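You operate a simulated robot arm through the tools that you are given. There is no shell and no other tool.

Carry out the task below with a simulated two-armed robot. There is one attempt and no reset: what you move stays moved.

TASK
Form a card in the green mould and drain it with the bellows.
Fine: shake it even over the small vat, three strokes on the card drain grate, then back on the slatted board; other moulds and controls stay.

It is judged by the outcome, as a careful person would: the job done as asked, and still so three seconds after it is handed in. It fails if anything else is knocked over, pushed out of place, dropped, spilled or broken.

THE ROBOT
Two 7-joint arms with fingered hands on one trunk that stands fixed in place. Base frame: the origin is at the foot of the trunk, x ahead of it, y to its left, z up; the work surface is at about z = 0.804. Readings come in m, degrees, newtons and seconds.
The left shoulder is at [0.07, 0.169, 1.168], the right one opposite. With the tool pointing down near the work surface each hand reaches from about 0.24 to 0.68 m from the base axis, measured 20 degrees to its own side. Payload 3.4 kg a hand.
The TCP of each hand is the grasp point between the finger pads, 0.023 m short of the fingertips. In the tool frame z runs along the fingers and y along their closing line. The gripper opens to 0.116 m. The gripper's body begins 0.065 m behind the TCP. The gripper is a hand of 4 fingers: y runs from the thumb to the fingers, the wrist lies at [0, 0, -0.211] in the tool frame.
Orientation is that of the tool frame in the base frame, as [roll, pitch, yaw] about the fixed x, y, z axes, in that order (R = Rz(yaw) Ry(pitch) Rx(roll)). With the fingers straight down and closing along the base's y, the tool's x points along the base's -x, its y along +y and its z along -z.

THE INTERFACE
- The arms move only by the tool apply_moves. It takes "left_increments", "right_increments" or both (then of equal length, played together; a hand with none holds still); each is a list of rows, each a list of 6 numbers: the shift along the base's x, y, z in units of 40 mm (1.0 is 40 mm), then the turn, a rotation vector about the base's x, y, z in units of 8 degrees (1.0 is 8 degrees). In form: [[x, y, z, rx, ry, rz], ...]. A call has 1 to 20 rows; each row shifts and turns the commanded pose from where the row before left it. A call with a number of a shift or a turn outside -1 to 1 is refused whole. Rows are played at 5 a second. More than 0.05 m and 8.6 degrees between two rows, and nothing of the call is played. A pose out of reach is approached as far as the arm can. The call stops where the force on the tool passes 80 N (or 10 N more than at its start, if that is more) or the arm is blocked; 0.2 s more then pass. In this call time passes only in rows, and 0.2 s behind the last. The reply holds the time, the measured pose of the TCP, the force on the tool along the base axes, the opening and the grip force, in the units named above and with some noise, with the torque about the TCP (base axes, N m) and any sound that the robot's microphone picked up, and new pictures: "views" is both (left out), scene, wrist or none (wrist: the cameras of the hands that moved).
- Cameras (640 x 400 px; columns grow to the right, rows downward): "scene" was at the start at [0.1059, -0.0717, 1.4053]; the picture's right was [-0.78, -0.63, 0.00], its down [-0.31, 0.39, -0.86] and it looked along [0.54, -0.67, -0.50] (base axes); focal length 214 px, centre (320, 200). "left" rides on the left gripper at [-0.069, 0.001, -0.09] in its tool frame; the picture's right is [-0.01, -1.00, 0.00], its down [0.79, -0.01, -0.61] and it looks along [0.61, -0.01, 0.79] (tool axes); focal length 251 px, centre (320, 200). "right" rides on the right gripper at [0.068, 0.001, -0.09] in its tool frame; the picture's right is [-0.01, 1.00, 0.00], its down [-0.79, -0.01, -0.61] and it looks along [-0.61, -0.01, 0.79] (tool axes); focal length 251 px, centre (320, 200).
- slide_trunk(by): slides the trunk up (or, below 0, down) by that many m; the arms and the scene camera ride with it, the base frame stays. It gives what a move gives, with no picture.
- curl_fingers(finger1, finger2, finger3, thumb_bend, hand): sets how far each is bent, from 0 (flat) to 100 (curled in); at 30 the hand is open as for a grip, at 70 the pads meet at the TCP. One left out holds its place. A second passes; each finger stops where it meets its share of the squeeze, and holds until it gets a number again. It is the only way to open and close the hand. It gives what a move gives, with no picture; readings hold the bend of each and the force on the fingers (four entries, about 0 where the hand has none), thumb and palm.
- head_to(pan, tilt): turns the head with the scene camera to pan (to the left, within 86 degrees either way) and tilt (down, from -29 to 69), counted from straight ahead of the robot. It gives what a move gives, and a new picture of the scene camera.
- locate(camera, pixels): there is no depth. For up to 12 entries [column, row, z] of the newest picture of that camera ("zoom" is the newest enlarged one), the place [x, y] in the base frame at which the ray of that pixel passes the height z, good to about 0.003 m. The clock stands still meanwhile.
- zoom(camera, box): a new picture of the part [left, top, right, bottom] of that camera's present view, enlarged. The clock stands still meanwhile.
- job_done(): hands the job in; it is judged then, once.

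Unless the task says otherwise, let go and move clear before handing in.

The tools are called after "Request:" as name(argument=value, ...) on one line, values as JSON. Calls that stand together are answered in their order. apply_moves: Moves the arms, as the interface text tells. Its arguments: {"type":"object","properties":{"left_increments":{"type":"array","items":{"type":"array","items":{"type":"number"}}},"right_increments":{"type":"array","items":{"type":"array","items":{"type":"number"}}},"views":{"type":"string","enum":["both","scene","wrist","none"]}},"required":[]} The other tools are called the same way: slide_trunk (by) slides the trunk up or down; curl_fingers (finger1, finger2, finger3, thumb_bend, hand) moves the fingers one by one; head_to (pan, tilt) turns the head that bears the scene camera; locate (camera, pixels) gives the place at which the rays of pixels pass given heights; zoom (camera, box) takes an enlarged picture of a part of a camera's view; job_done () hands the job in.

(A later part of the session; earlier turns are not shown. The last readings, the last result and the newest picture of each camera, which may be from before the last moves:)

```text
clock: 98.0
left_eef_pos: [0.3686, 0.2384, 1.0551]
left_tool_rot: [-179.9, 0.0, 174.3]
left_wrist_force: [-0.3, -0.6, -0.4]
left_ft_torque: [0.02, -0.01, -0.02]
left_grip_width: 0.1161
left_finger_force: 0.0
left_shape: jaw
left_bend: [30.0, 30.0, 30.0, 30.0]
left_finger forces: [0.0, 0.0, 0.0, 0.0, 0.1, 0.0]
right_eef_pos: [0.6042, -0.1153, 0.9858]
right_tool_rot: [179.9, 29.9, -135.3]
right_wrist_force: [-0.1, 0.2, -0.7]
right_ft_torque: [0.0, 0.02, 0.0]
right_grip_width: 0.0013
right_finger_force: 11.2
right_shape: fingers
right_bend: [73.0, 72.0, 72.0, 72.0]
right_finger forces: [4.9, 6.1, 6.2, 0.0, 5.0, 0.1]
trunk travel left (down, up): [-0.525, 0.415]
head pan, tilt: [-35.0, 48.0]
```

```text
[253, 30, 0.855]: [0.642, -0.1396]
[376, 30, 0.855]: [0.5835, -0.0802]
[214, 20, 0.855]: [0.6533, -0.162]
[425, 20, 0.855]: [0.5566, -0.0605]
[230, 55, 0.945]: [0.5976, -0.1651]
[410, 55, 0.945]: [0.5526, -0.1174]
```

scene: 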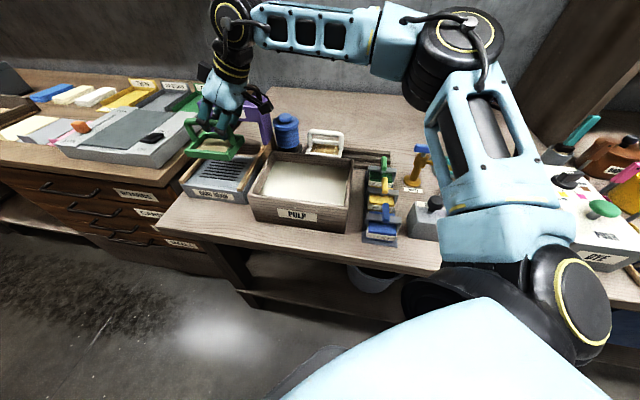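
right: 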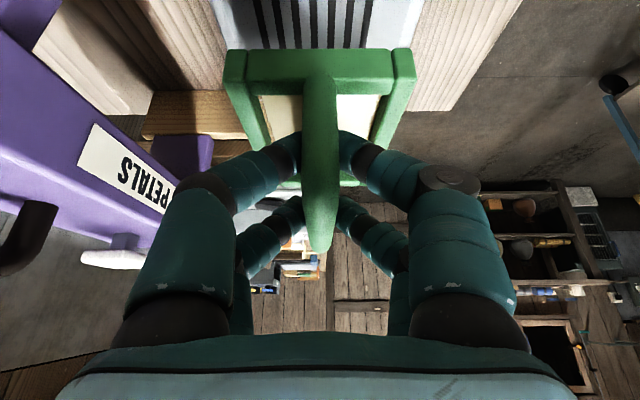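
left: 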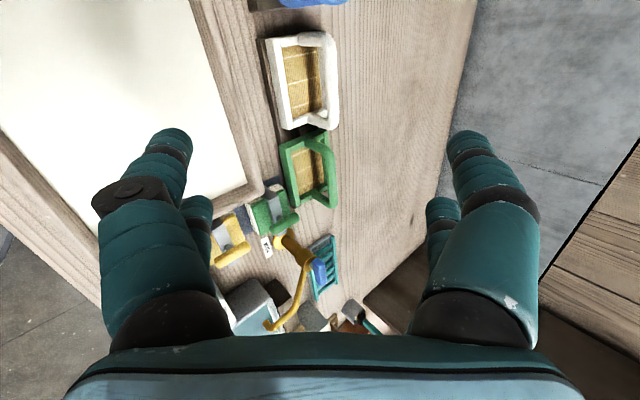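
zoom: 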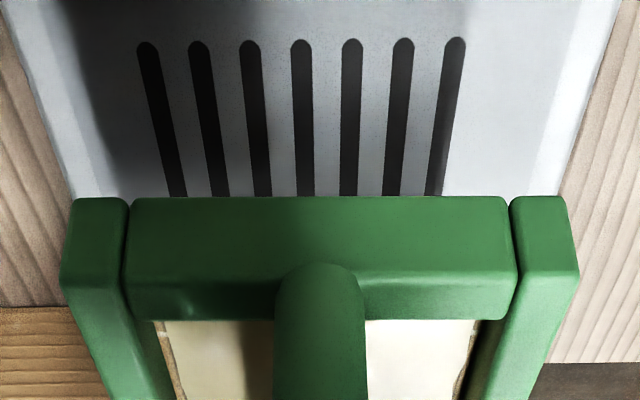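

Slots are centred ~4 mm further back (+v) and ~3 mm further left than the mould. I'll correct by (+5,-1) mm and lower to just above the grate.

Request:
apply_moves(right_increments=[[0.06, -0.012, -0.2, 0, 0, 0], [0.06, -0.012, -0.3, 0, 0, 0], [0, 0, -0.3, 0, 0, 0], [0, 0, -0.3, 0, 0, 0]], views="both")

Request:
zoom(camera="scene", box=[170, 80, 290, 210])

Request:
zoom(camera="right", box=[180, 0, 460, 200])

```text
clock: 99.0
left_eef_pos: [0.3698, 0.239, 1.0541]
left_tool_rot: [-179.9, 0.0, 174.3]
left_wrist_force: [0.0, 0.4, -0.6]
left_ft_torque: [-0.03, 0.0, 0.03]
left_grip_width: 0.1158
left_finger_force: 0.1
left_shape: jaw
left_bend: [30.0, 30.0, 30.0, 30.0]
left_finger forces: [0.0, 0.1, 0.0, 0.0, 0.0, 0.0]
right_eef_pos: [0.6102, -0.1162, 0.9411]
right_tool_rot: [179.9, 29.9, -135.1]
right_wrist_force: [0.5, -0.9, -1.2]
right_ft_torque: [-0.01, 0.0, 0.04]
right_grip_width: 0.0013
right_finger_force: 10.5
right_shape: fingers
right_bend: [73.0, 72.0, 72.0, 72.0]
right_finger forces: [4.8, 6.0, 6.2, 0.0, 5.1, 0.0]
trunk travel left (down, up): [-0.525, 0.415]
head pan, tilt: [-35.0, 48.0]
```

scene: 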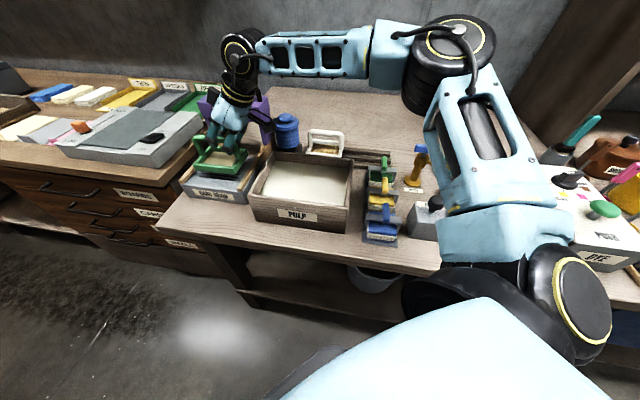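
right: 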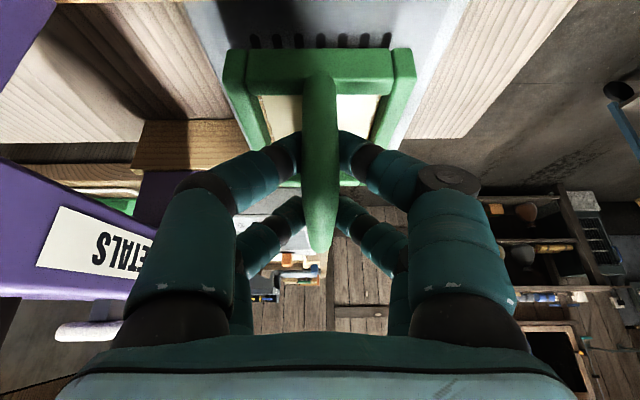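

```text
3.08 times, centred on (230, 145) of scene
```

zoom: 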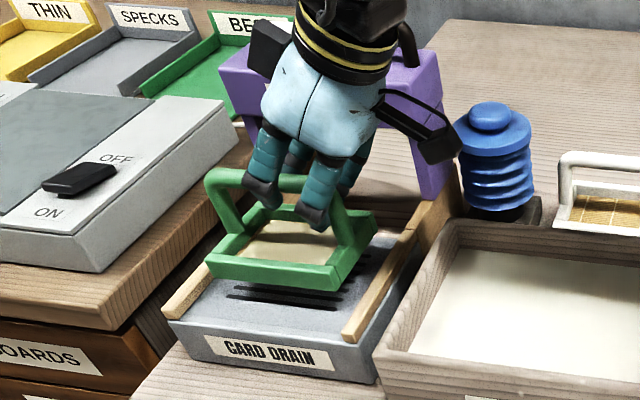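

```text
2.00 times, centred on (320, 100) of right
```

zoom: 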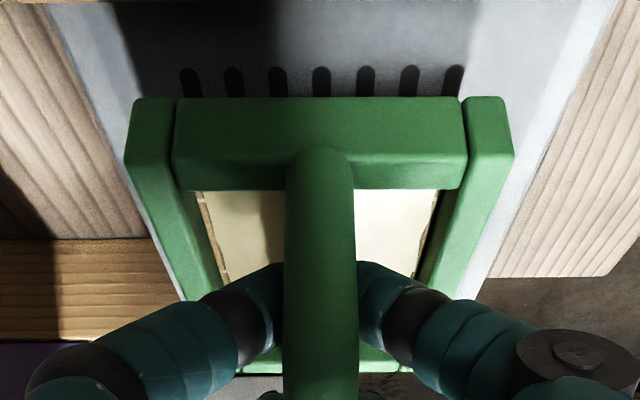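

Aligned: the middle slot (321) lies under the mould's centre (320). Lowering the last ~16 mm in small steps.

Request:
apply_moves(right_increments=[[0, 0, -0.12, 0, 0, 0], [0, 0, -0.12, 0, 0, 0], [0, 0, -0.1, 0, 0, 0]], views="none")

Request:
zoom(camera="scene", box=[180, 100, 280, 200])

```text
clock: 99.8
left_eef_pos: [0.3714, 0.2396, 1.0552]
left_tool_rot: [-179.9, 0.0, 174.4]
left_wrist_force: [0.8, -0.4, -0.3]
left_ft_torque: [0.01, 0.03, 0.01]
left_grip_width: 0.116
left_finger_force: 0.0
left_shape: jaw
left_bend: [30.0, 30.0, 30.0, 30.0]
left_finger forces: [0.0, 0.0, 0.0, 0.1, 0.0, 0.1]
right_eef_pos: [0.6102, -0.1166, 0.9271]
right_tool_rot: [179.9, 30.1, -135.2]
right_wrist_force: [-0.2, 0.7, -1.4]
right_ft_torque: [0.0, 0.0, 0.0]
right_grip_width: 0.001
right_finger_force: 11.4
right_shape: fingers
right_bend: [73.0, 72.0, 72.0, 72.0]
right_finger forces: [4.8, 6.1, 6.2, 0.1, 5.0, 0.0]
trunk travel left (down, up): [-0.525, 0.415]
head pan, tilt: [-35.0, 48.0]
```

```text
4.00 times, centred on (230, 150) of scene
```

zoom: 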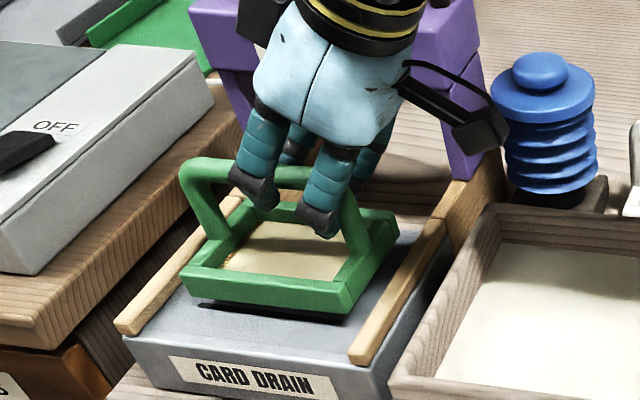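

A thin shadow shows it's still a few millimetres above. Continue in 2 mm steps.

Request:
apply_moves(right_increments=[[0, 0, -0.05, 0, 0, 0], [0, 0, -0.05, 0, 0, 0]], views="none")

Request:
zoom(camera="scene", box=[180, 100, 280, 200])

```text
clock: 100.5
left_eef_pos: [0.3703, 0.2386, 1.0545]
left_tool_rot: [180.0, -0.1, 174.4]
left_wrist_force: [0.6, 0.5, -0.5]
left_ft_torque: [-0.02, 0.03, -0.02]
left_grip_width: 0.1158
left_finger_force: 0.0
left_shape: jaw
left_bend: [30.0, 30.0, 30.0, 30.0]
left_finger forces: [0.0, 0.0, 0.0, 0.0, 0.0, 0.1]
right_eef_pos: [0.6103, -0.1161, 0.9237]
right_tool_rot: [179.8, 29.9, -135.1]
right_wrist_force: [0.5, 0.6, -0.9]
right_ft_torque: [-0.06, 0.01, -0.01]
right_grip_width: 0.0012
right_finger_force: 11.3
right_shape: fingers
right_bend: [73.0, 72.0, 72.0, 72.0]
right_finger forces: [4.8, 6.1, 6.3, 0.0, 5.0, 0.1]
trunk travel left (down, up): [-0.525, 0.415]
head pan, tilt: [-35.0, 48.0]
```

```text
4.00 times, centred on (230, 150) of scene
```

zoom: 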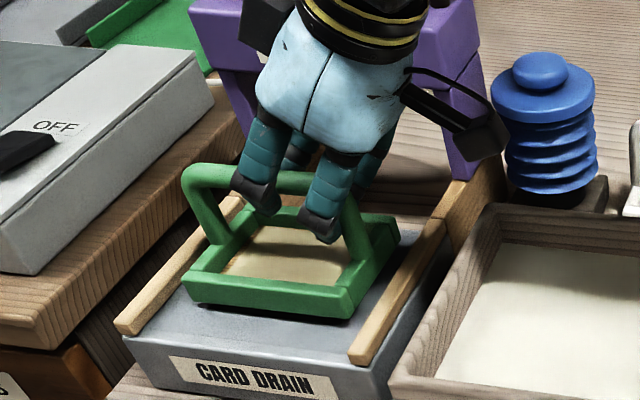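

Request:
apply_moves(right_increments=[[0, 0, -0.05, 0, 0, 0], [0, 0, -0.05, 0, 0, 0]], views="none")

Request:
zoom(camera="scene", box=[180, 100, 280, 200])

```text
clock: 101.0
left_eef_pos: [0.3704, 0.2387, 1.0543]
left_tool_rot: [-180.0, 0.0, 174.3]
left_wrist_force: [-0.1, 0.3, -0.1]
left_ft_torque: [0.01, 0.01, 0.01]
left_grip_width: 0.1159
left_finger_force: 0.1
left_shape: jaw
left_bend: [30.0, 30.0, 30.0, 30.0]
left_finger forces: [0.0, 0.0, 0.1, 0.1, 0.0, 0.0]
right_eef_pos: [0.6097, -0.117, 0.9195]
right_tool_rot: [179.9, 29.9, -135.2]
right_wrist_force: [-0.4, -0.6, 0.0]
right_ft_torque: [-0.03, 0.02, 0.01]
right_grip_width: 0.0012
right_finger_force: 10.8
right_shape: fingers
right_bend: [73.0, 72.0, 72.0, 72.0]
right_finger forces: [4.7, 6.2, 6.3, 0.1, 5.1, 0.0]
trunk travel left (down, up): [-0.525, 0.415]
head pan, tilt: [-35.0, 48.0]
```

```text
4.00 times, centred on (230, 150) of scene
```

zoom: 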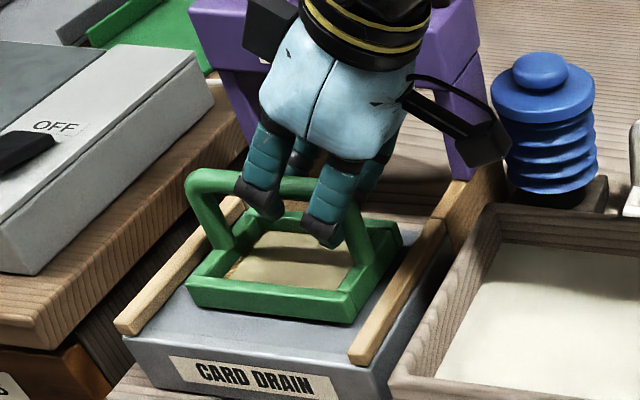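

Request:
apply_moves(right_increments=[[0, 0, -0.04, 0, 0, 0], [0, 0, -0.04, 0, 0, 0]], views="none")

Request:
zoom(camera="scene", box=[180, 100, 280, 200])

Request:
zoom(camera="right", box=[180, 0, 460, 200])

```text
clock: 101.7
left_eef_pos: [0.3697, 0.2399, 1.0554]
left_tool_rot: [180.0, 0.0, 174.3]
left_wrist_force: [0.1, -0.4, -0.3]
left_ft_torque: [-0.02, 0.0, 0.02]
left_grip_width: 0.1157
left_finger_force: 0.0
left_shape: jaw
left_bend: [30.0, 30.0, 30.0, 30.0]
left_finger forces: [0.0, 0.0, 0.0, 0.1, 0.0, 0.0]
right_eef_pos: [0.6091, -0.1171, 0.916]
right_tool_rot: [179.9, 30.1, -135.2]
right_wrist_force: [0.1, -0.2, -1.4]
right_ft_torque: [-0.01, 0.01, -0.03]
right_grip_width: 0.001
right_finger_force: 11.5
right_shape: fingers
right_bend: [73.0, 72.0, 72.0, 72.0]
right_finger forces: [5.0, 6.0, 6.3, 0.0, 5.3, 0.0]
trunk travel left (down, up): [-0.525, 0.415]
head pan, tilt: [-35.0, 48.0]
```

```text
4.00 times, centred on (230, 150) of scene
```

zoom: 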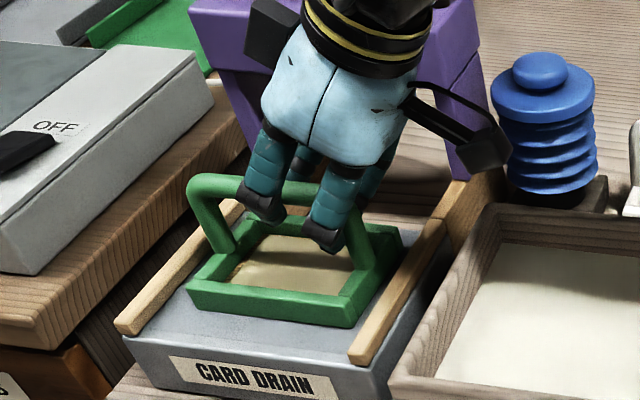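

```text
2.00 times, centred on (320, 100) of right
```

zoom: 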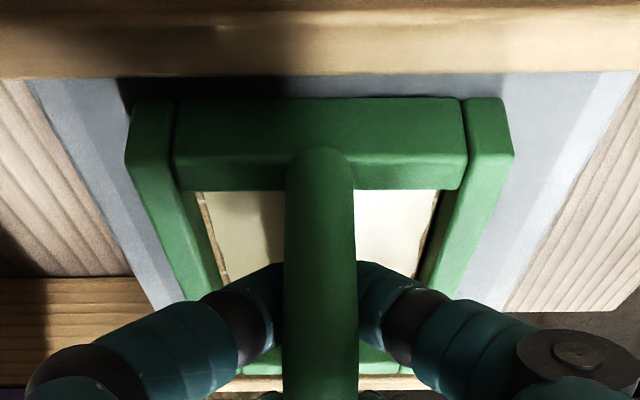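

No contact force yet and the mould hasn't shifted in the grip; continue in small steps.

Request:
apply_moves(right_increments=[[0, 0, -0.04, 0, 0, 0], [0, 0, -0.04, 0, 0, 0]], views="none")

Request:
zoom(camera="right", box=[180, 0, 460, 200])

Request:
zoom(camera="scene", box=[200, 130, 270, 190])

```text
clock: 102.2
left_eef_pos: [0.3702, 0.2405, 1.0547]
left_tool_rot: [-179.9, 0.0, 174.2]
left_wrist_force: [-0.2, 0.1, 0.5]
left_ft_torque: [-0.01, 0.02, 0.0]
left_grip_width: 0.1159
left_finger_force: 0.0
left_shape: jaw
left_bend: [30.0, 30.0, 30.0, 30.0]
left_finger forces: [0.0, 0.1, 0.0, 0.0, 0.0, 0.0]
right_eef_pos: [0.6089, -0.1163, 0.914]
right_tool_rot: [179.9, 30.0, -135.3]
right_wrist_force: [1.4, 0.3, 6.0]
right_ft_torque: [0.0, -0.03, 0.03]
right_grip_width: 0.0009
right_finger_force: 10.6
right_shape: fingers
right_bend: [73.0, 73.0, 72.0, 72.0]
right_finger forces: [5.2, 5.2, 5.5, 0.0, 5.8, 0.0]
trunk travel left (down, up): [-0.525, 0.415]
head pan, tilt: [-35.0, 48.0]
```

```text
2.00 times, centred on (320, 100) of right
```

zoom: 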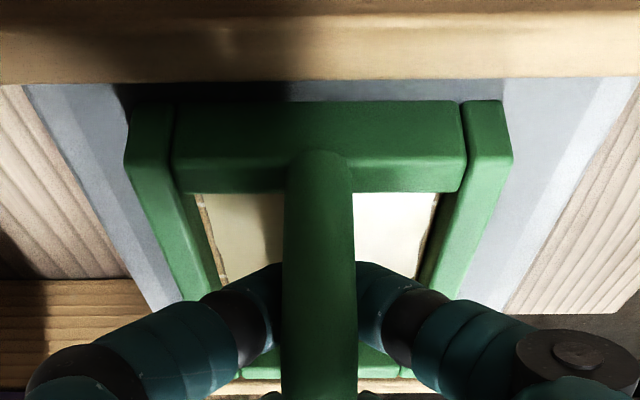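

```text
6.67 times, centred on (235, 160) of scene
```

zoom: 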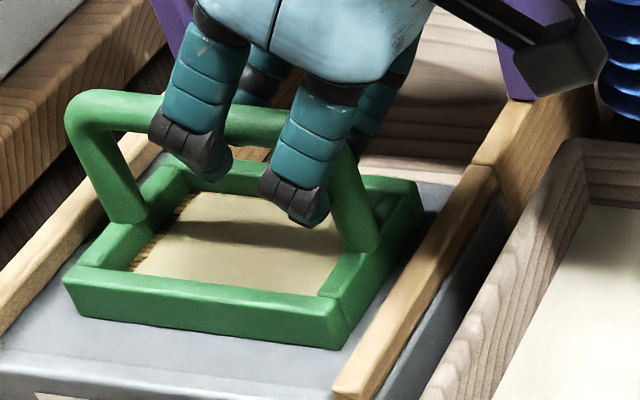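

Contact: vertical force rose to +6 N and the mould sits flat on the grate between the rails. Ease off 1 mm and open the fingers.

Request:
apply_moves(right_increments=[[0, 0, 0.03, 0, 0, 0]], views="none")

Request:
curl_fingers(hand="right", finger1=58, finger2=58, finger3=58, thumb_bend=58)

Request:
zoom(camera="scene", box=[180, 100, 280, 200])

Request:
zoom(camera="right", box=[180, 0, 460, 200])

```text
clock: 102.7
left_eef_pos: [0.3694, 0.2391, 1.0544]
left_tool_rot: [-180.0, 0.1, 174.3]
left_wrist_force: [0.3, 0.7, -0.4]
left_ft_torque: [0.01, -0.03, -0.01]
left_grip_width: 0.1158
left_finger_force: 0.1
left_shape: jaw
left_bend: [30.0, 30.0, 30.0, 30.0]
left_finger forces: [0.0, 0.1, 0.0, 0.1, 0.0, 0.1]
right_eef_pos: [0.6088, -0.116, 0.9146]
right_tool_rot: [179.9, 29.9, -135.2]
right_wrist_force: [0.9, 1.4, 2.4]
right_ft_torque: [0.01, -0.01, -0.02]
right_grip_width: 0.0008
right_finger_force: 11.3
right_shape: fingers
right_bend: [73.0, 73.0, 72.0, 72.0]
right_finger forces: [5.4, 6.0, 5.7, 0.1, 5.6, 0.0]
trunk travel left (down, up): [-0.525, 0.415]
head pan, tilt: [-35.0, 48.0]
```

```text
clock: 103.7
left_eef_pos: [0.3703, 0.2391, 1.0558]
left_tool_rot: [180.0, 0.0, 174.3]
left_wrist_force: [-0.1, 0.1, 0.0]
left_ft_torque: [0.0, 0.01, 0.0]
left_grip_width: 0.1159
left_finger_force: 0.1
left_shape: jaw
left_bend: [30.0, 30.0, 30.0, 30.0]
left_finger forces: [0.0, 0.0, 0.0, 0.1, 0.1, 0.0]
right_eef_pos: [0.6102, -0.1165, 0.9155]
right_tool_rot: [179.9, 30.1, -135.2]
right_wrist_force: [0.1, -0.6, 0.1]
right_ft_torque: [0.01, 0.0, 0.02]
right_grip_width: 0.0369
right_finger_force: 0.1
right_shape: fingers
right_bend: [57.0, 57.0, 57.0, 57.0]
right_finger forces: [0.0, 0.1, 0.1, 0.1, 0.0, 0.0]
trunk travel left (down, up): [-0.525, 0.415]
head pan, tilt: [-35.0, 48.0]
```

```text
4.00 times, centred on (230, 150) of scene
```

zoom: 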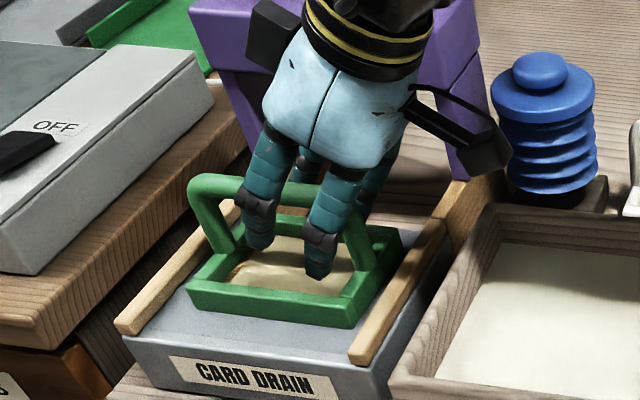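

```text
2.00 times, centred on (320, 100) of right
```

zoom: 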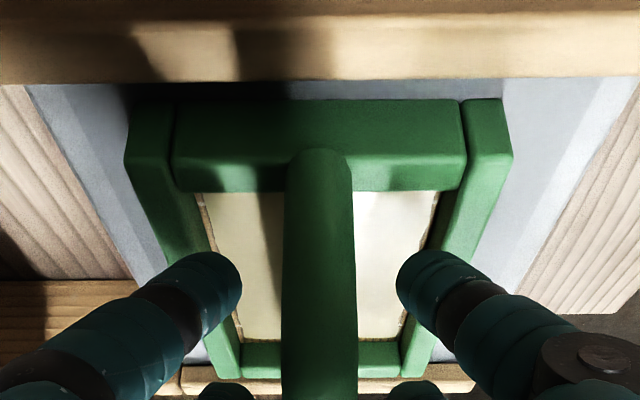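

The mould stands by itself on the grate. Now raise clear and move over to the blue bellows.

Request:
apply_moves(right_increments=[[0, 0, 0.4, 0, 0, 0], [0, 0, 0.7, 0, 0, 0], [0, 0, 0.9, 0, 0, 0], [0, 0, 0.9, 0, 0, 0], [0, 0, 0.5, 0, 0, 0], [0.1, -0.76, 0, 0, 0, 0], [0.1, -0.76, 0, 0, 0, 0], [0.1, -0.76, 0, 0, 0, 0], [0.1, -0.76, 0, 0, 0, 0], [0.1, -0.76, 0, 0, 0, 0], [0.1, -0.76, 0, 0, 0, 0]], views="both")

Request:
zoom(camera="scene", box=[180, 90, 320, 210])

```text
clock: 106.0
left_eef_pos: [0.371, 0.2401, 1.0546]
left_tool_rot: [-180.0, 0.0, 174.3]
left_wrist_force: [0.8, 0.1, -0.1]
left_ft_torque: [0.01, -0.02, 0.01]
left_grip_width: 0.1162
left_finger_force: 0.0
left_shape: jaw
left_bend: [30.0, 30.0, 30.0, 30.0]
left_finger forces: [0.0, 0.1, 0.0, 0.0, 0.0, 0.1]
right_eef_pos: [0.6258, -0.3082, 1.0401]
right_tool_rot: [179.9, 29.9, -135.1]
right_wrist_force: [0.3, 0.3, -1.1]
right_ft_torque: [-0.02, -0.03, 0.02]
right_grip_width: 0.0371
right_finger_force: 0.1
right_shape: fingers
right_bend: [57.0, 57.0, 57.0, 57.0]
right_finger forces: [0.1, 0.0, 0.0, 0.1, 0.1, 0.1]
right hand out of reach, approached as far as the arm can: row 4, 5
trunk travel left (down, up): [-0.525, 0.415]
head pan, tilt: [-35.0, 48.0]
```

scene: 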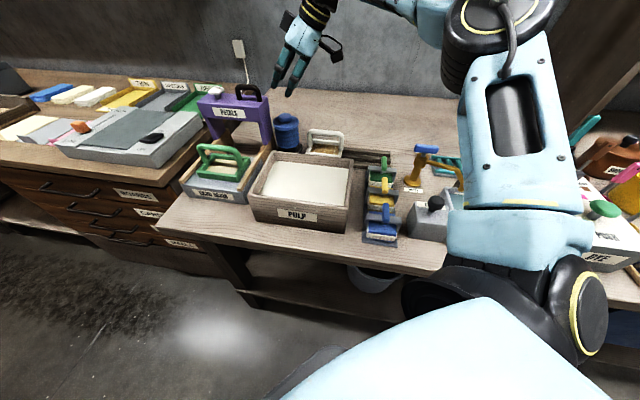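
right: 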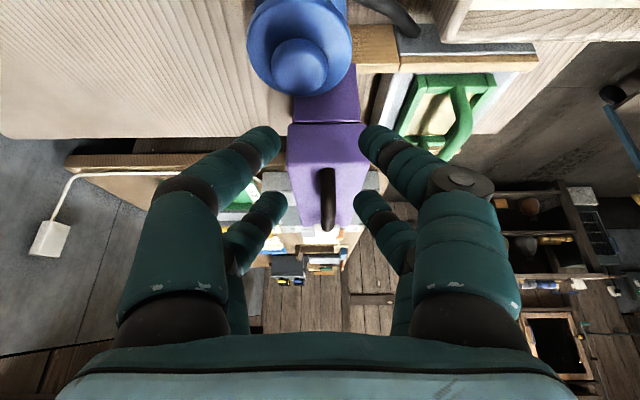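

```text
3.33 times, centred on (250, 150) of scene
```

zoom: 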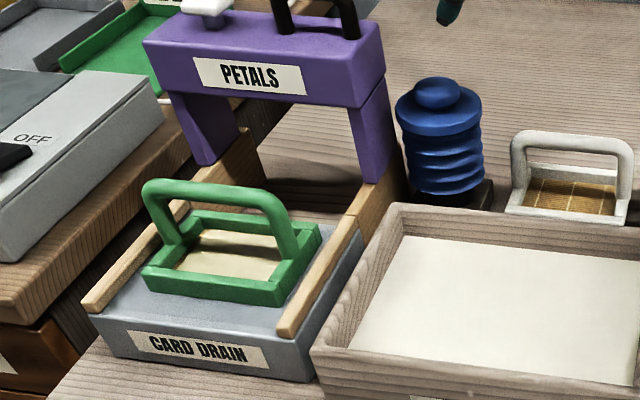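

The mould sits squarely covering the slots. The bellows knob shows at (298,65) in the wrist view; I'll triangulate it.

Request:
locate(camera="right", pixels=[[298, 62, 0.92], [298, 62, 0.94], [299, 45, 0.91], [299, 45, 0.93]])

Request:
locate(camera="zoom", pixels=[[437, 92, 0.92], [437, 92, 0.94], [438, 105, 0.91], [438, 105, 0.93], [372, 105, 0.94], [372, 105, 0.96], [440, 20, 1.0]])

```text
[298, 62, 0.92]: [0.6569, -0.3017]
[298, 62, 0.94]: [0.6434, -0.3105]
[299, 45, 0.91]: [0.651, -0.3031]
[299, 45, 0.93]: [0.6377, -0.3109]
```

```text
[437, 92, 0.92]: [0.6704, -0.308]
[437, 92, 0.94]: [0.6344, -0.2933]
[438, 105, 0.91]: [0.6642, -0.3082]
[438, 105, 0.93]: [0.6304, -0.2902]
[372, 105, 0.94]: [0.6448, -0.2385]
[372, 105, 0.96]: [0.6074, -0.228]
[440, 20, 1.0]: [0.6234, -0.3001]
```

The knob top is at about (0.651,-0.304,0.929). I'll close the fingers into a blunt point and move above it.

Request:
curl_fingers(hand="right", finger1=70, finger2=70, finger3=70, thumb_bend=70)

Request:
apply_moves(right_increments=[[0.37, 0.1, 0, 0, 0, 0], [0.36, 0.1, -0.2, 0, 0, 0], [0, 0, -0.4, 0, 0, 0]], views="both")

Request:
zoom(camera="scene", box=[220, 60, 340, 170])

```text
clock: 107.0
left_eef_pos: [0.3696, 0.2393, 1.0544]
left_tool_rot: [180.0, 0.0, 174.3]
left_wrist_force: [0.0, -0.4, 1.2]
left_ft_torque: [-0.01, -0.02, -0.02]
left_grip_width: 0.1157
left_finger_force: 0.0
left_shape: jaw
left_bend: [30.0, 30.0, 30.0, 30.0]
left_finger forces: [0.1, 0.0, 0.0, 0.0, 0.1, 0.0]
right_eef_pos: [0.6264, -0.3069, 1.0398]
right_tool_rot: [-180.0, 30.0, -135.3]
right_wrist_force: [0.7, -0.2, 0.7]
right_ft_torque: [-0.01, -0.01, 0.0]
right_grip_width: 0.0018
right_finger_force: 0.1
right_shape: fingers
right_bend: [70.0, 70.0, 70.0, 70.0]
right_finger forces: [0.0, 0.1, 0.0, 0.1, 0.0, 0.1]
trunk travel left (down, up): [-0.525, 0.415]
head pan, tilt: [-35.0, 48.0]
```

```text
clock: 107.8
left_eef_pos: [0.3697, 0.2394, 1.0556]
left_tool_rot: [-180.0, 0.2, 174.3]
left_wrist_force: [0.2, -0.3, 0.0]
left_ft_torque: [0.0, -0.01, 0.01]
left_grip_width: 0.1158
left_finger_force: 0.0
left_shape: jaw
left_bend: [30.0, 30.0, 30.0, 30.0]
left_finger forces: [0.0, 0.1, 0.0, 0.0, 0.0, 0.0]
right_eef_pos: [0.6549, -0.2999, 1.0159]
right_tool_rot: [179.8, 30.0, -135.2]
right_wrist_force: [0.4, -0.4, -0.4]
right_ft_torque: [0.0, -0.01, -0.05]
right_grip_width: 0.0012
right_finger_force: 0.0
right_shape: fingers
right_bend: [70.0, 70.0, 70.0, 70.0]
right_finger forces: [0.0, 0.1, 0.0, 0.1, 0.0, 0.0]
trunk travel left (down, up): [-0.525, 0.415]
head pan, tilt: [-35.0, 48.0]
```

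scene: 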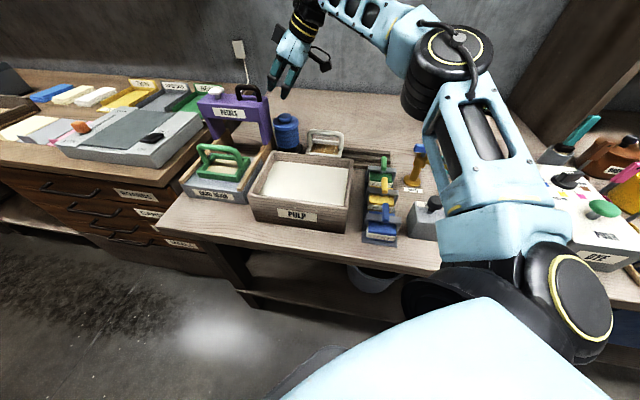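
right: 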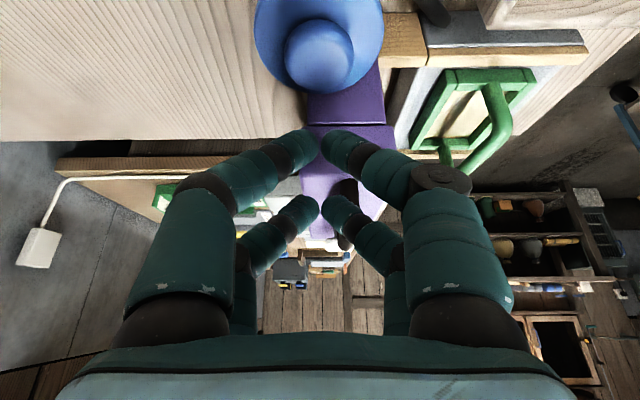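

```text
3.64 times, centred on (280, 115) of scene
```

zoom: 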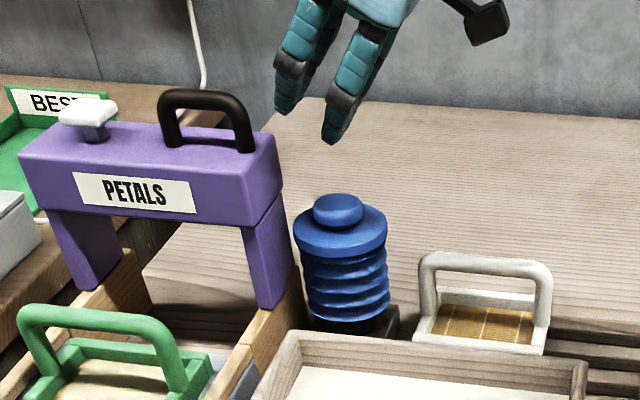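

The near fingertip pair is right above the knob. Lowering to just above it.

Request:
apply_moves(right_increments=[[0, 0, -0.4, 0, 0, 0], [0, 0, -0.4, 0, 0, 0], [0, 0, -0.4, 0, 0, 0]], views="both")

Request:
zoom(camera="scene", box=[220, 60, 340, 170])

```text
clock: 108.7
left_eef_pos: [0.3713, 0.2399, 1.0542]
left_tool_rot: [-179.9, 0.0, 174.3]
left_wrist_force: [0.3, -0.2, -0.2]
left_ft_torque: [-0.01, -0.03, -0.04]
left_grip_width: 0.1158
left_finger_force: 0.1
left_shape: jaw
left_bend: [30.0, 30.0, 30.0, 30.0]
left_finger forces: [0.0, 0.0, 0.1, 0.0, 0.0, 0.0]
right_eef_pos: [0.6553, -0.2983, 0.9676]
right_tool_rot: [179.9, 30.0, -135.1]
right_wrist_force: [0.9, 0.3, 0.7]
right_ft_torque: [0.0, -0.02, 0.01]
right_grip_width: 0.0015
right_finger_force: 0.6
right_shape: fingers
right_bend: [70.0, 70.0, 70.0, 70.0]
right_finger forces: [0.2, 0.0, 0.0, 0.0, 0.0, 0.1]
trunk travel left (down, up): [-0.525, 0.415]
head pan, tilt: [-35.0, 48.0]
```

scene: 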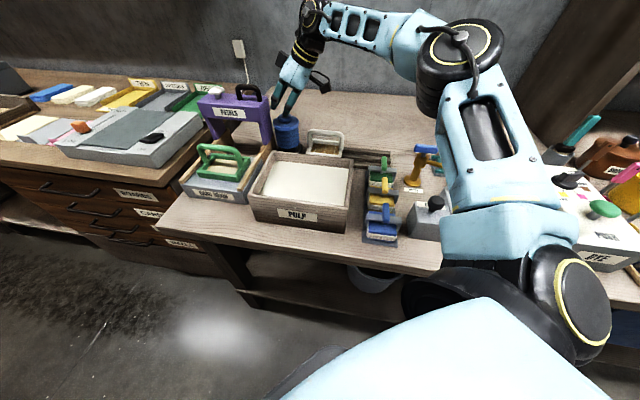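
right: 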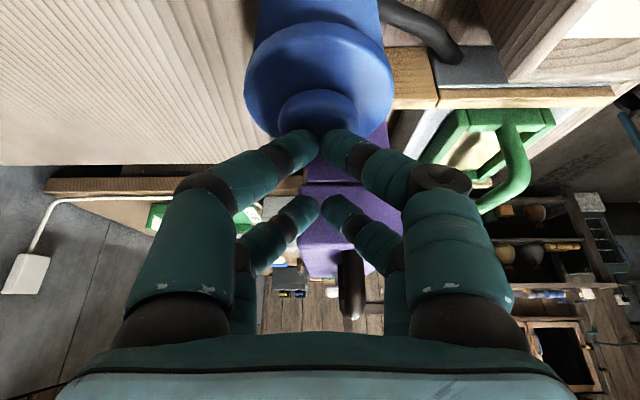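

```text
3.64 times, centred on (280, 115) of scene
```

zoom: 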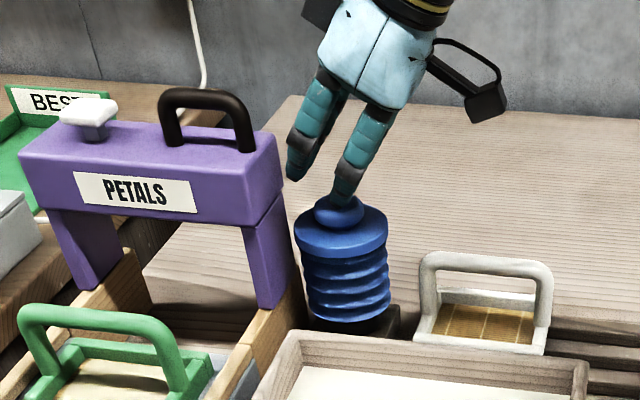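

The near pair touches the knob, but the far pair would come down on the PETALS box (their tips at row ~205 are beyond the box edge at row ~183). I'll raise and turn the hand 90° about its own axis so all fingertips line up front-to-back beside the box, shifting slightly right.

Request:
apply_moves(right_increments=[[0, 0, 0.7, 0, 0, 0], [0, 0, 0.9, 0, 0, 0], [0, 0, 0.5, 0, 0, 0], [-0.035, -0.038, 0, -0.3315, -0.3315, 0.812], [-0.035, -0.038, 0, -0.3315, -0.3315, 0.812], [-0.035, -0.038, 0, -0.3315, -0.3315, 0.812], [-0.035, -0.038, 0, -0.3315, -0.3315, 0.812], [-0.035, -0.038, 0, -0.3315, -0.3315, 0.812], [-0.035, -0.038, 0, -0.3315, -0.3315, 0.812], [-0.035, -0.038, 0, -0.3315, -0.3315, 0.812], [-0.035, -0.038, 0, -0.3315, -0.3315, 0.812], [-0.035, -0.038, 0, -0.3315, -0.3315, 0.812], [-0.035, -0.038, 0, -0.3315, -0.3315, 0.812], [-0.035, -0.038, 0, -0.3315, -0.3315, 0.812], [-0.035, -0.038, 0, -0.3315, -0.3315, 0.812]], views="both")

Request:
zoom(camera="scene", box=[220, 60, 340, 170])

```text
clock: 111.8
left_eef_pos: [0.3703, 0.2391, 1.055]
left_tool_rot: [180.0, 0.0, 174.4]
left_wrist_force: [-0.1, -0.6, 0.3]
left_ft_torque: [0.02, -0.03, -0.04]
left_grip_width: 0.1161
left_finger_force: 0.0
left_shape: jaw
left_bend: [30.0, 30.0, 30.0, 30.0]
left_finger forces: [0.0, 0.0, 0.0, 0.0, 0.0, 0.0]
right_eef_pos: [0.6324, -0.3175, 1.0505]
right_tool_rot: [-150.1, 0.1, -44.9]
right_wrist_force: [-0.6, -0.4, -0.1]
right_ft_torque: [0.0, 0.04, 0.02]
right_grip_width: 0.0015
right_finger_force: 0.1
right_shape: fingers
right_bend: [70.0, 70.0, 70.0, 70.0]
right_finger forces: [0.1, 0.1, 0.1, 0.1, 0.0, 0.0]
right hand out of reach, approached as far as the arm can: row 3
trunk travel left (down, up): [-0.525, 0.415]
head pan, tilt: [-35.0, 48.0]
```

scene: 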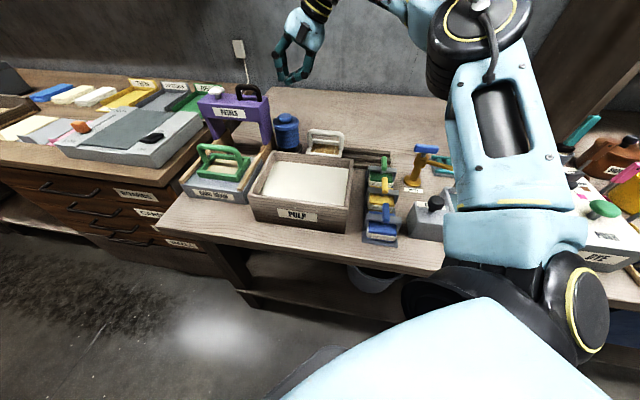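
right: 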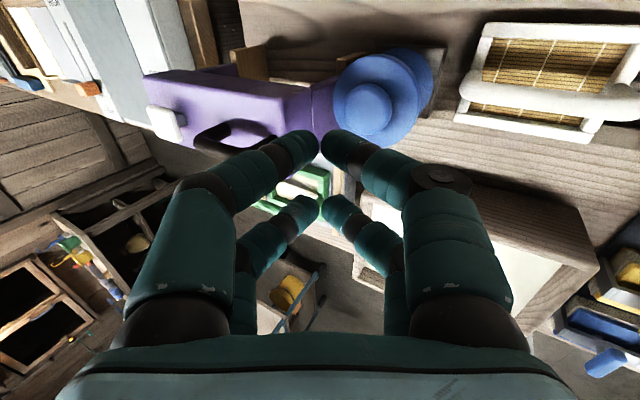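

```text
3.64 times, centred on (280, 115) of scene
```

zoom: 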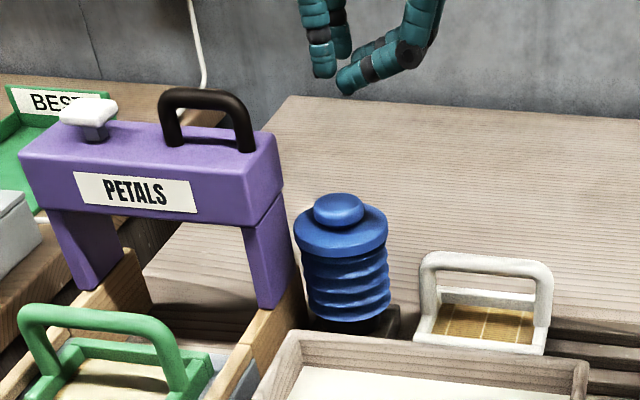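

Projection of the knob matches my estimate exactly ((369,107) predicted, seen at (368,105)). Lowering to just above the knob with a small x correction.

Request:
apply_moves(right_increments=[[0.078, 0.013, -0.5, 0, 0, 0], [0.077, 0.013, -0.6, 0, 0, 0], [0, 0, -0.6, 0, 0, 0], [0, 0, -0.4, 0, 0, 0]], views="both")

Request:
zoom(camera="scene", box=[220, 60, 340, 170])

```text
clock: 112.8
left_eef_pos: [0.3698, 0.2393, 1.0548]
left_tool_rot: [-179.9, -0.1, 174.3]
left_wrist_force: [0.1, 0.4, 0.0]
left_ft_torque: [0.0, 0.01, -0.01]
left_grip_width: 0.1158
left_finger_force: 0.1
left_shape: jaw
left_bend: [30.0, 30.0, 30.0, 30.0]
left_finger forces: [0.0, 0.1, 0.0, 0.0, 0.1, 0.0]
right_eef_pos: [0.6419, -0.3174, 0.9639]
right_tool_rot: [-149.9, 0.1, -45.1]
right_wrist_force: [-0.1, 0.6, -0.2]
right_ft_torque: [0.0, -0.03, 0.0]
right_grip_width: 0.0016
right_finger_force: 0.0
right_shape: fingers
right_bend: [70.0, 70.0, 70.0, 70.0]
right_finger forces: [0.0, 0.0, 0.0, 0.1, 0.0, 0.0]
trunk travel left (down, up): [-0.525, 0.415]
head pan, tilt: [-35.0, 48.0]
```

scene: 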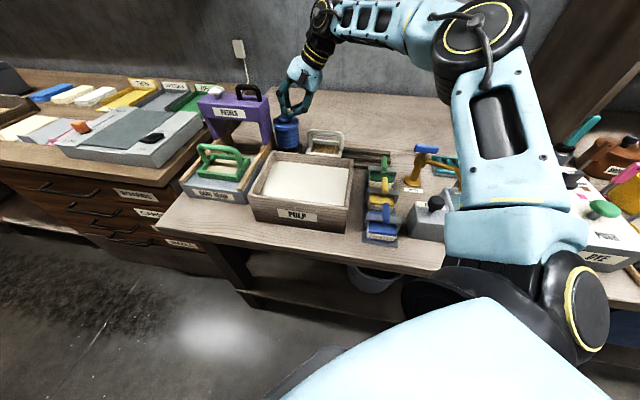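
right: 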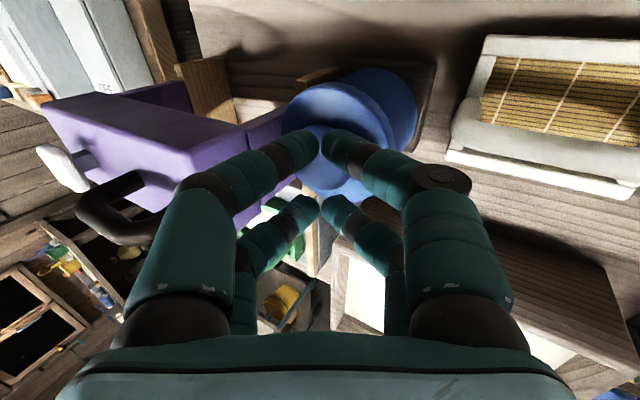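

```text
3.64 times, centred on (280, 115) of scene
```

zoom: 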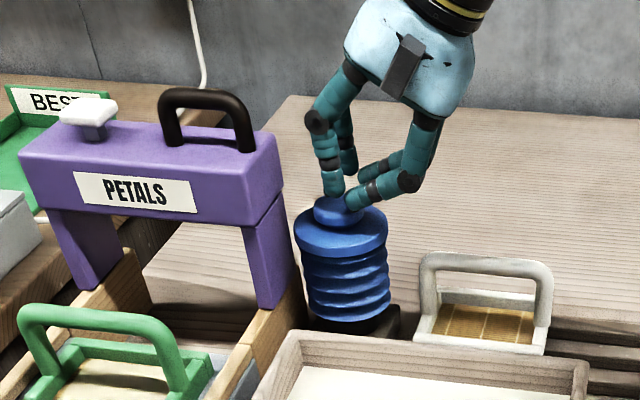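

Fingertips are right over the knob, clear of the PETALS box. Press down 30 mm slowly and read the force.

Request:
apply_moves(right_increments=[[0, 0, -0.15, 0, 0, 0], [0, 0, -0.2, 0, 0, 0], [0, 0, -0.2, 0, 0, 0], [0, 0, -0.2, 0, 0, 0]], views="both")

Request:
zoom(camera="scene", box=[220, 60, 340, 170])

```text
clock: 113.8
left_eef_pos: [0.3692, 0.2404, 1.0547]
left_tool_rot: [179.9, 0.1, 174.3]
left_wrist_force: [1.2, -0.2, 0.4]
left_ft_torque: [0.03, 0.03, 0.0]
left_grip_width: 0.116
left_finger_force: 0.1
left_shape: jaw
left_bend: [30.0, 30.0, 30.0, 30.0]
left_finger forces: [0.0, 0.0, 0.1, 0.0, 0.0, 0.0]
right_eef_pos: [0.6402, -0.3163, 0.9369]
right_tool_rot: [-149.9, 0.0, -45.2]
right_wrist_force: [-0.2, -2.1, 7.1]
right_ft_torque: [0.06, -0.09, -0.04]
right_grip_width: 0.0019
right_finger_force: 3.3
right_shape: fingers
right_bend: [70.0, 70.0, 70.0, 70.0]
right_finger forces: [0.1, 0.0, 2.7, 0.1, 3.7, 0.0]
trunk travel left (down, up): [-0.525, 0.415]
head pan, tilt: [-35.0, 48.0]
heard: click
```

scene: 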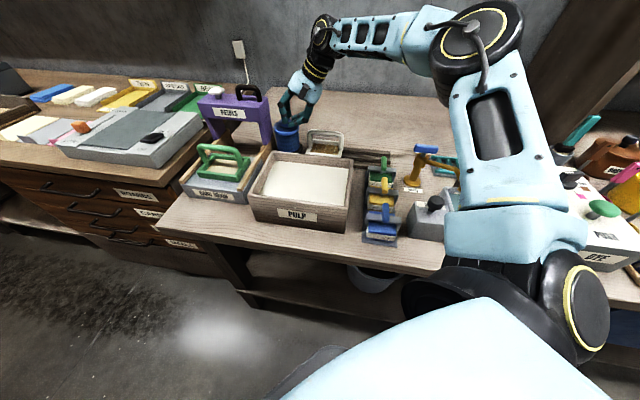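
right: 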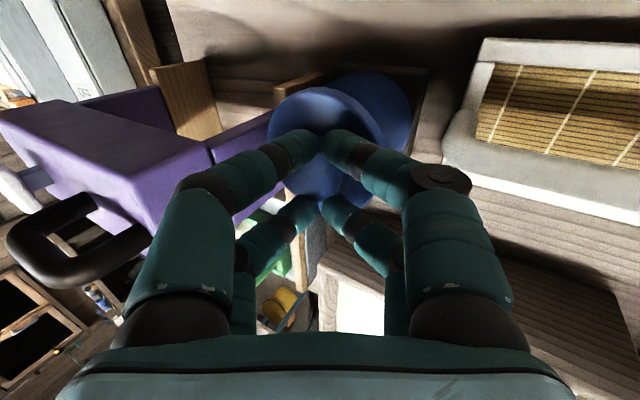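

```text
3.64 times, centred on (280, 115) of scene
```

zoom: 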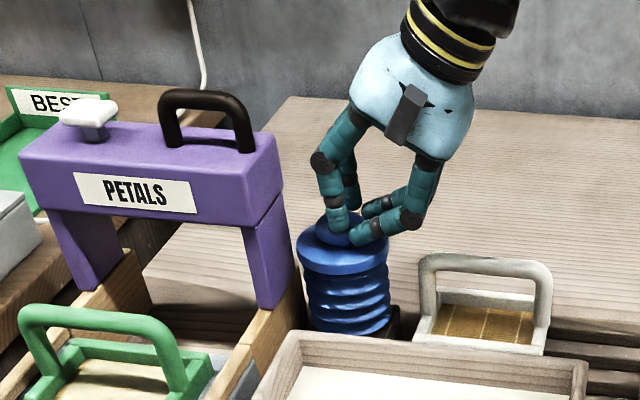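

I heard a "click" with 7 N at ~15 mm compression – one stroke registered. I'll release upward and watch the bellows recover.

Request:
apply_moves(right_increments=[[0, 0, 0.25, 0, 0, 0], [0, 0, 0.25, 0, 0, 0], [0, 0, 0.25, 0, 0, 0], [0, 0, 0, 0, 0, 0], [0, 0, 0, 0, 0, 0]], views="scene")

Request:
zoom(camera="scene", box=[220, 60, 340, 170])

Request:
zoom(camera="scene", box=[185, 130, 275, 210])

```text
clock: 115.0
left_eef_pos: [0.3696, 0.2402, 1.0565]
left_tool_rot: [-179.8, 0.0, 174.3]
left_wrist_force: [0.1, -0.2, 1.0]
left_ft_torque: [0.03, 0.04, -0.01]
left_grip_width: 0.1161
left_finger_force: 0.1
left_shape: jaw
left_bend: [30.0, 30.0, 30.0, 30.0]
left_finger forces: [0.0, 0.0, 0.0, 0.1, 0.0, 0.1]
right_eef_pos: [0.641, -0.317, 0.9662]
right_tool_rot: [-150.0, 0.1, -45.1]
right_wrist_force: [-0.1, 0.1, 0.2]
right_ft_torque: [-0.01, 0.01, -0.05]
right_grip_width: 0.0015
right_finger_force: 0.2
right_shape: fingers
right_bend: [70.0, 70.0, 70.0, 70.0]
right_finger forces: [0.0, 0.0, 0.0, 0.1, 0.0, 0.0]
trunk travel left (down, up): [-0.525, 0.415]
head pan, tilt: [-35.0, 48.0]
```

scene: 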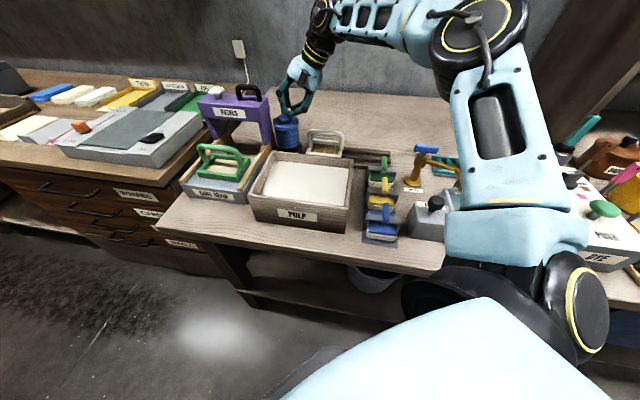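

```text
3.64 times, centred on (280, 115) of scene
```

zoom: 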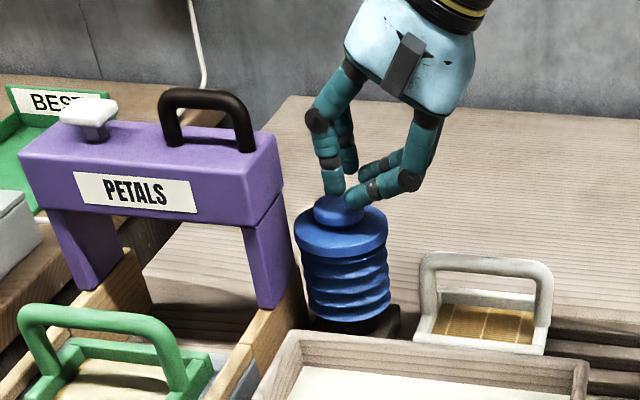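

```text
5.00 times, centred on (230, 170) of scene
```

zoom: 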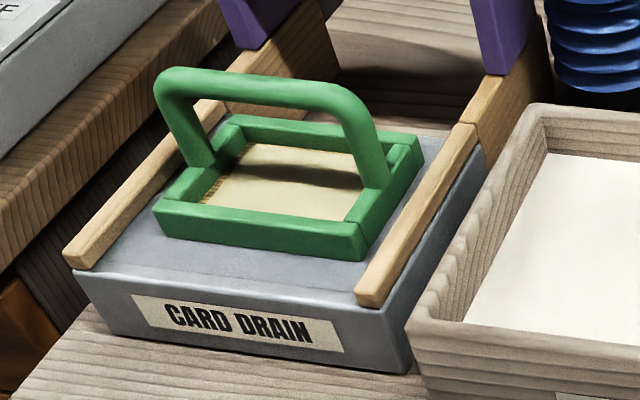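

The bellows sprang back. Second stroke, same depth.

Request:
apply_moves(right_increments=[[0, 0, -0.15, 0, 0, 0], [0, 0, -0.2, 0, 0, 0], [0, 0, -0.2, 0, 0, 0], [0, 0, -0.22, 0, 0, 0]], views="none")

Request:
zoom(camera="scene", box=[220, 60, 340, 170])

```text
clock: 116.0
left_eef_pos: [0.3692, 0.2395, 1.0549]
left_tool_rot: [180.0, 0.1, 174.4]
left_wrist_force: [-0.1, -1.1, -0.4]
left_ft_torque: [0.03, 0.01, -0.03]
left_grip_width: 0.1162
left_finger_force: 0.0
left_shape: jaw
left_bend: [30.0, 30.0, 30.0, 30.0]
left_finger forces: [0.0, 0.0, 0.0, 0.0, 0.0, 0.0]
right_eef_pos: [0.6402, -0.3169, 0.937]
right_tool_rot: [-149.9, -0.1, -45.1]
right_wrist_force: [1.0, -2.5, 6.4]
right_ft_torque: [0.1, -0.13, -0.03]
right_grip_width: 0.002
right_finger_force: 3.3
right_shape: fingers
right_bend: [70.0, 70.0, 70.0, 70.0]
right_finger forces: [0.1, 0.0, 2.8, 0.0, 3.4, 0.0]
trunk travel left (down, up): [-0.525, 0.415]
head pan, tilt: [-35.0, 48.0]
heard: click
```

```text
3.64 times, centred on (280, 115) of scene
```

zoom: 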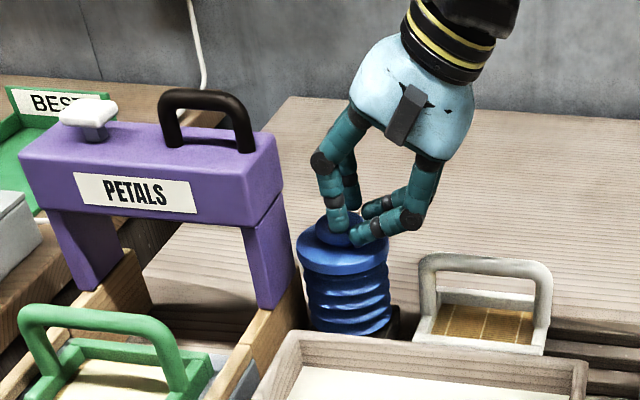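

Second click heard. Release fully, wait, and look.

Request:
apply_moves(right_increments=[[0, 0, 0.25, 0, 0, 0], [0, 0, 0.25, 0, 0, 0], [0, 0, 0.27, 0, 0, 0], [0, 0, 0, 0, 0, 0], [0, 0, 0, 0, 0, 0]], views="none")

Request:
zoom(camera="scene", box=[185, 80, 325, 210])

```text
clock: 117.2
left_eef_pos: [0.3698, 0.2395, 1.0542]
left_tool_rot: [-179.9, 0.0, 174.4]
left_wrist_force: [-0.6, 0.8, -0.1]
left_ft_torque: [-0.03, -0.02, 0.0]
left_grip_width: 0.1158
left_finger_force: 0.1
left_shape: jaw
left_bend: [30.0, 30.0, 30.0, 30.0]
left_finger forces: [0.0, 0.1, 0.0, 0.1, 0.1, 0.1]
right_eef_pos: [0.639, -0.3157, 0.9661]
right_tool_rot: [-150.0, 0.1, -45.1]
right_wrist_force: [-0.7, 0.5, 0.1]
right_ft_torque: [-0.01, 0.02, 0.01]
right_grip_width: 0.0015
right_finger_force: 0.0
right_shape: fingers
right_bend: [70.0, 70.0, 70.0, 70.0]
right_finger forces: [0.1, 0.0, 0.0, 0.0, 0.1, 0.0]
trunk travel left (down, up): [-0.525, 0.415]
head pan, tilt: [-35.0, 48.0]
```

```text
3.08 times, centred on (255, 145) of scene
```

zoom: 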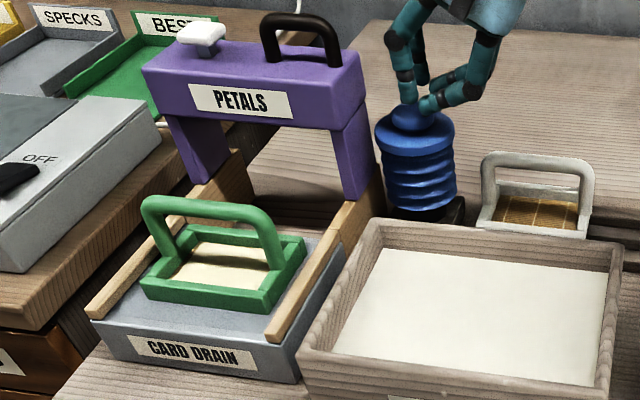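

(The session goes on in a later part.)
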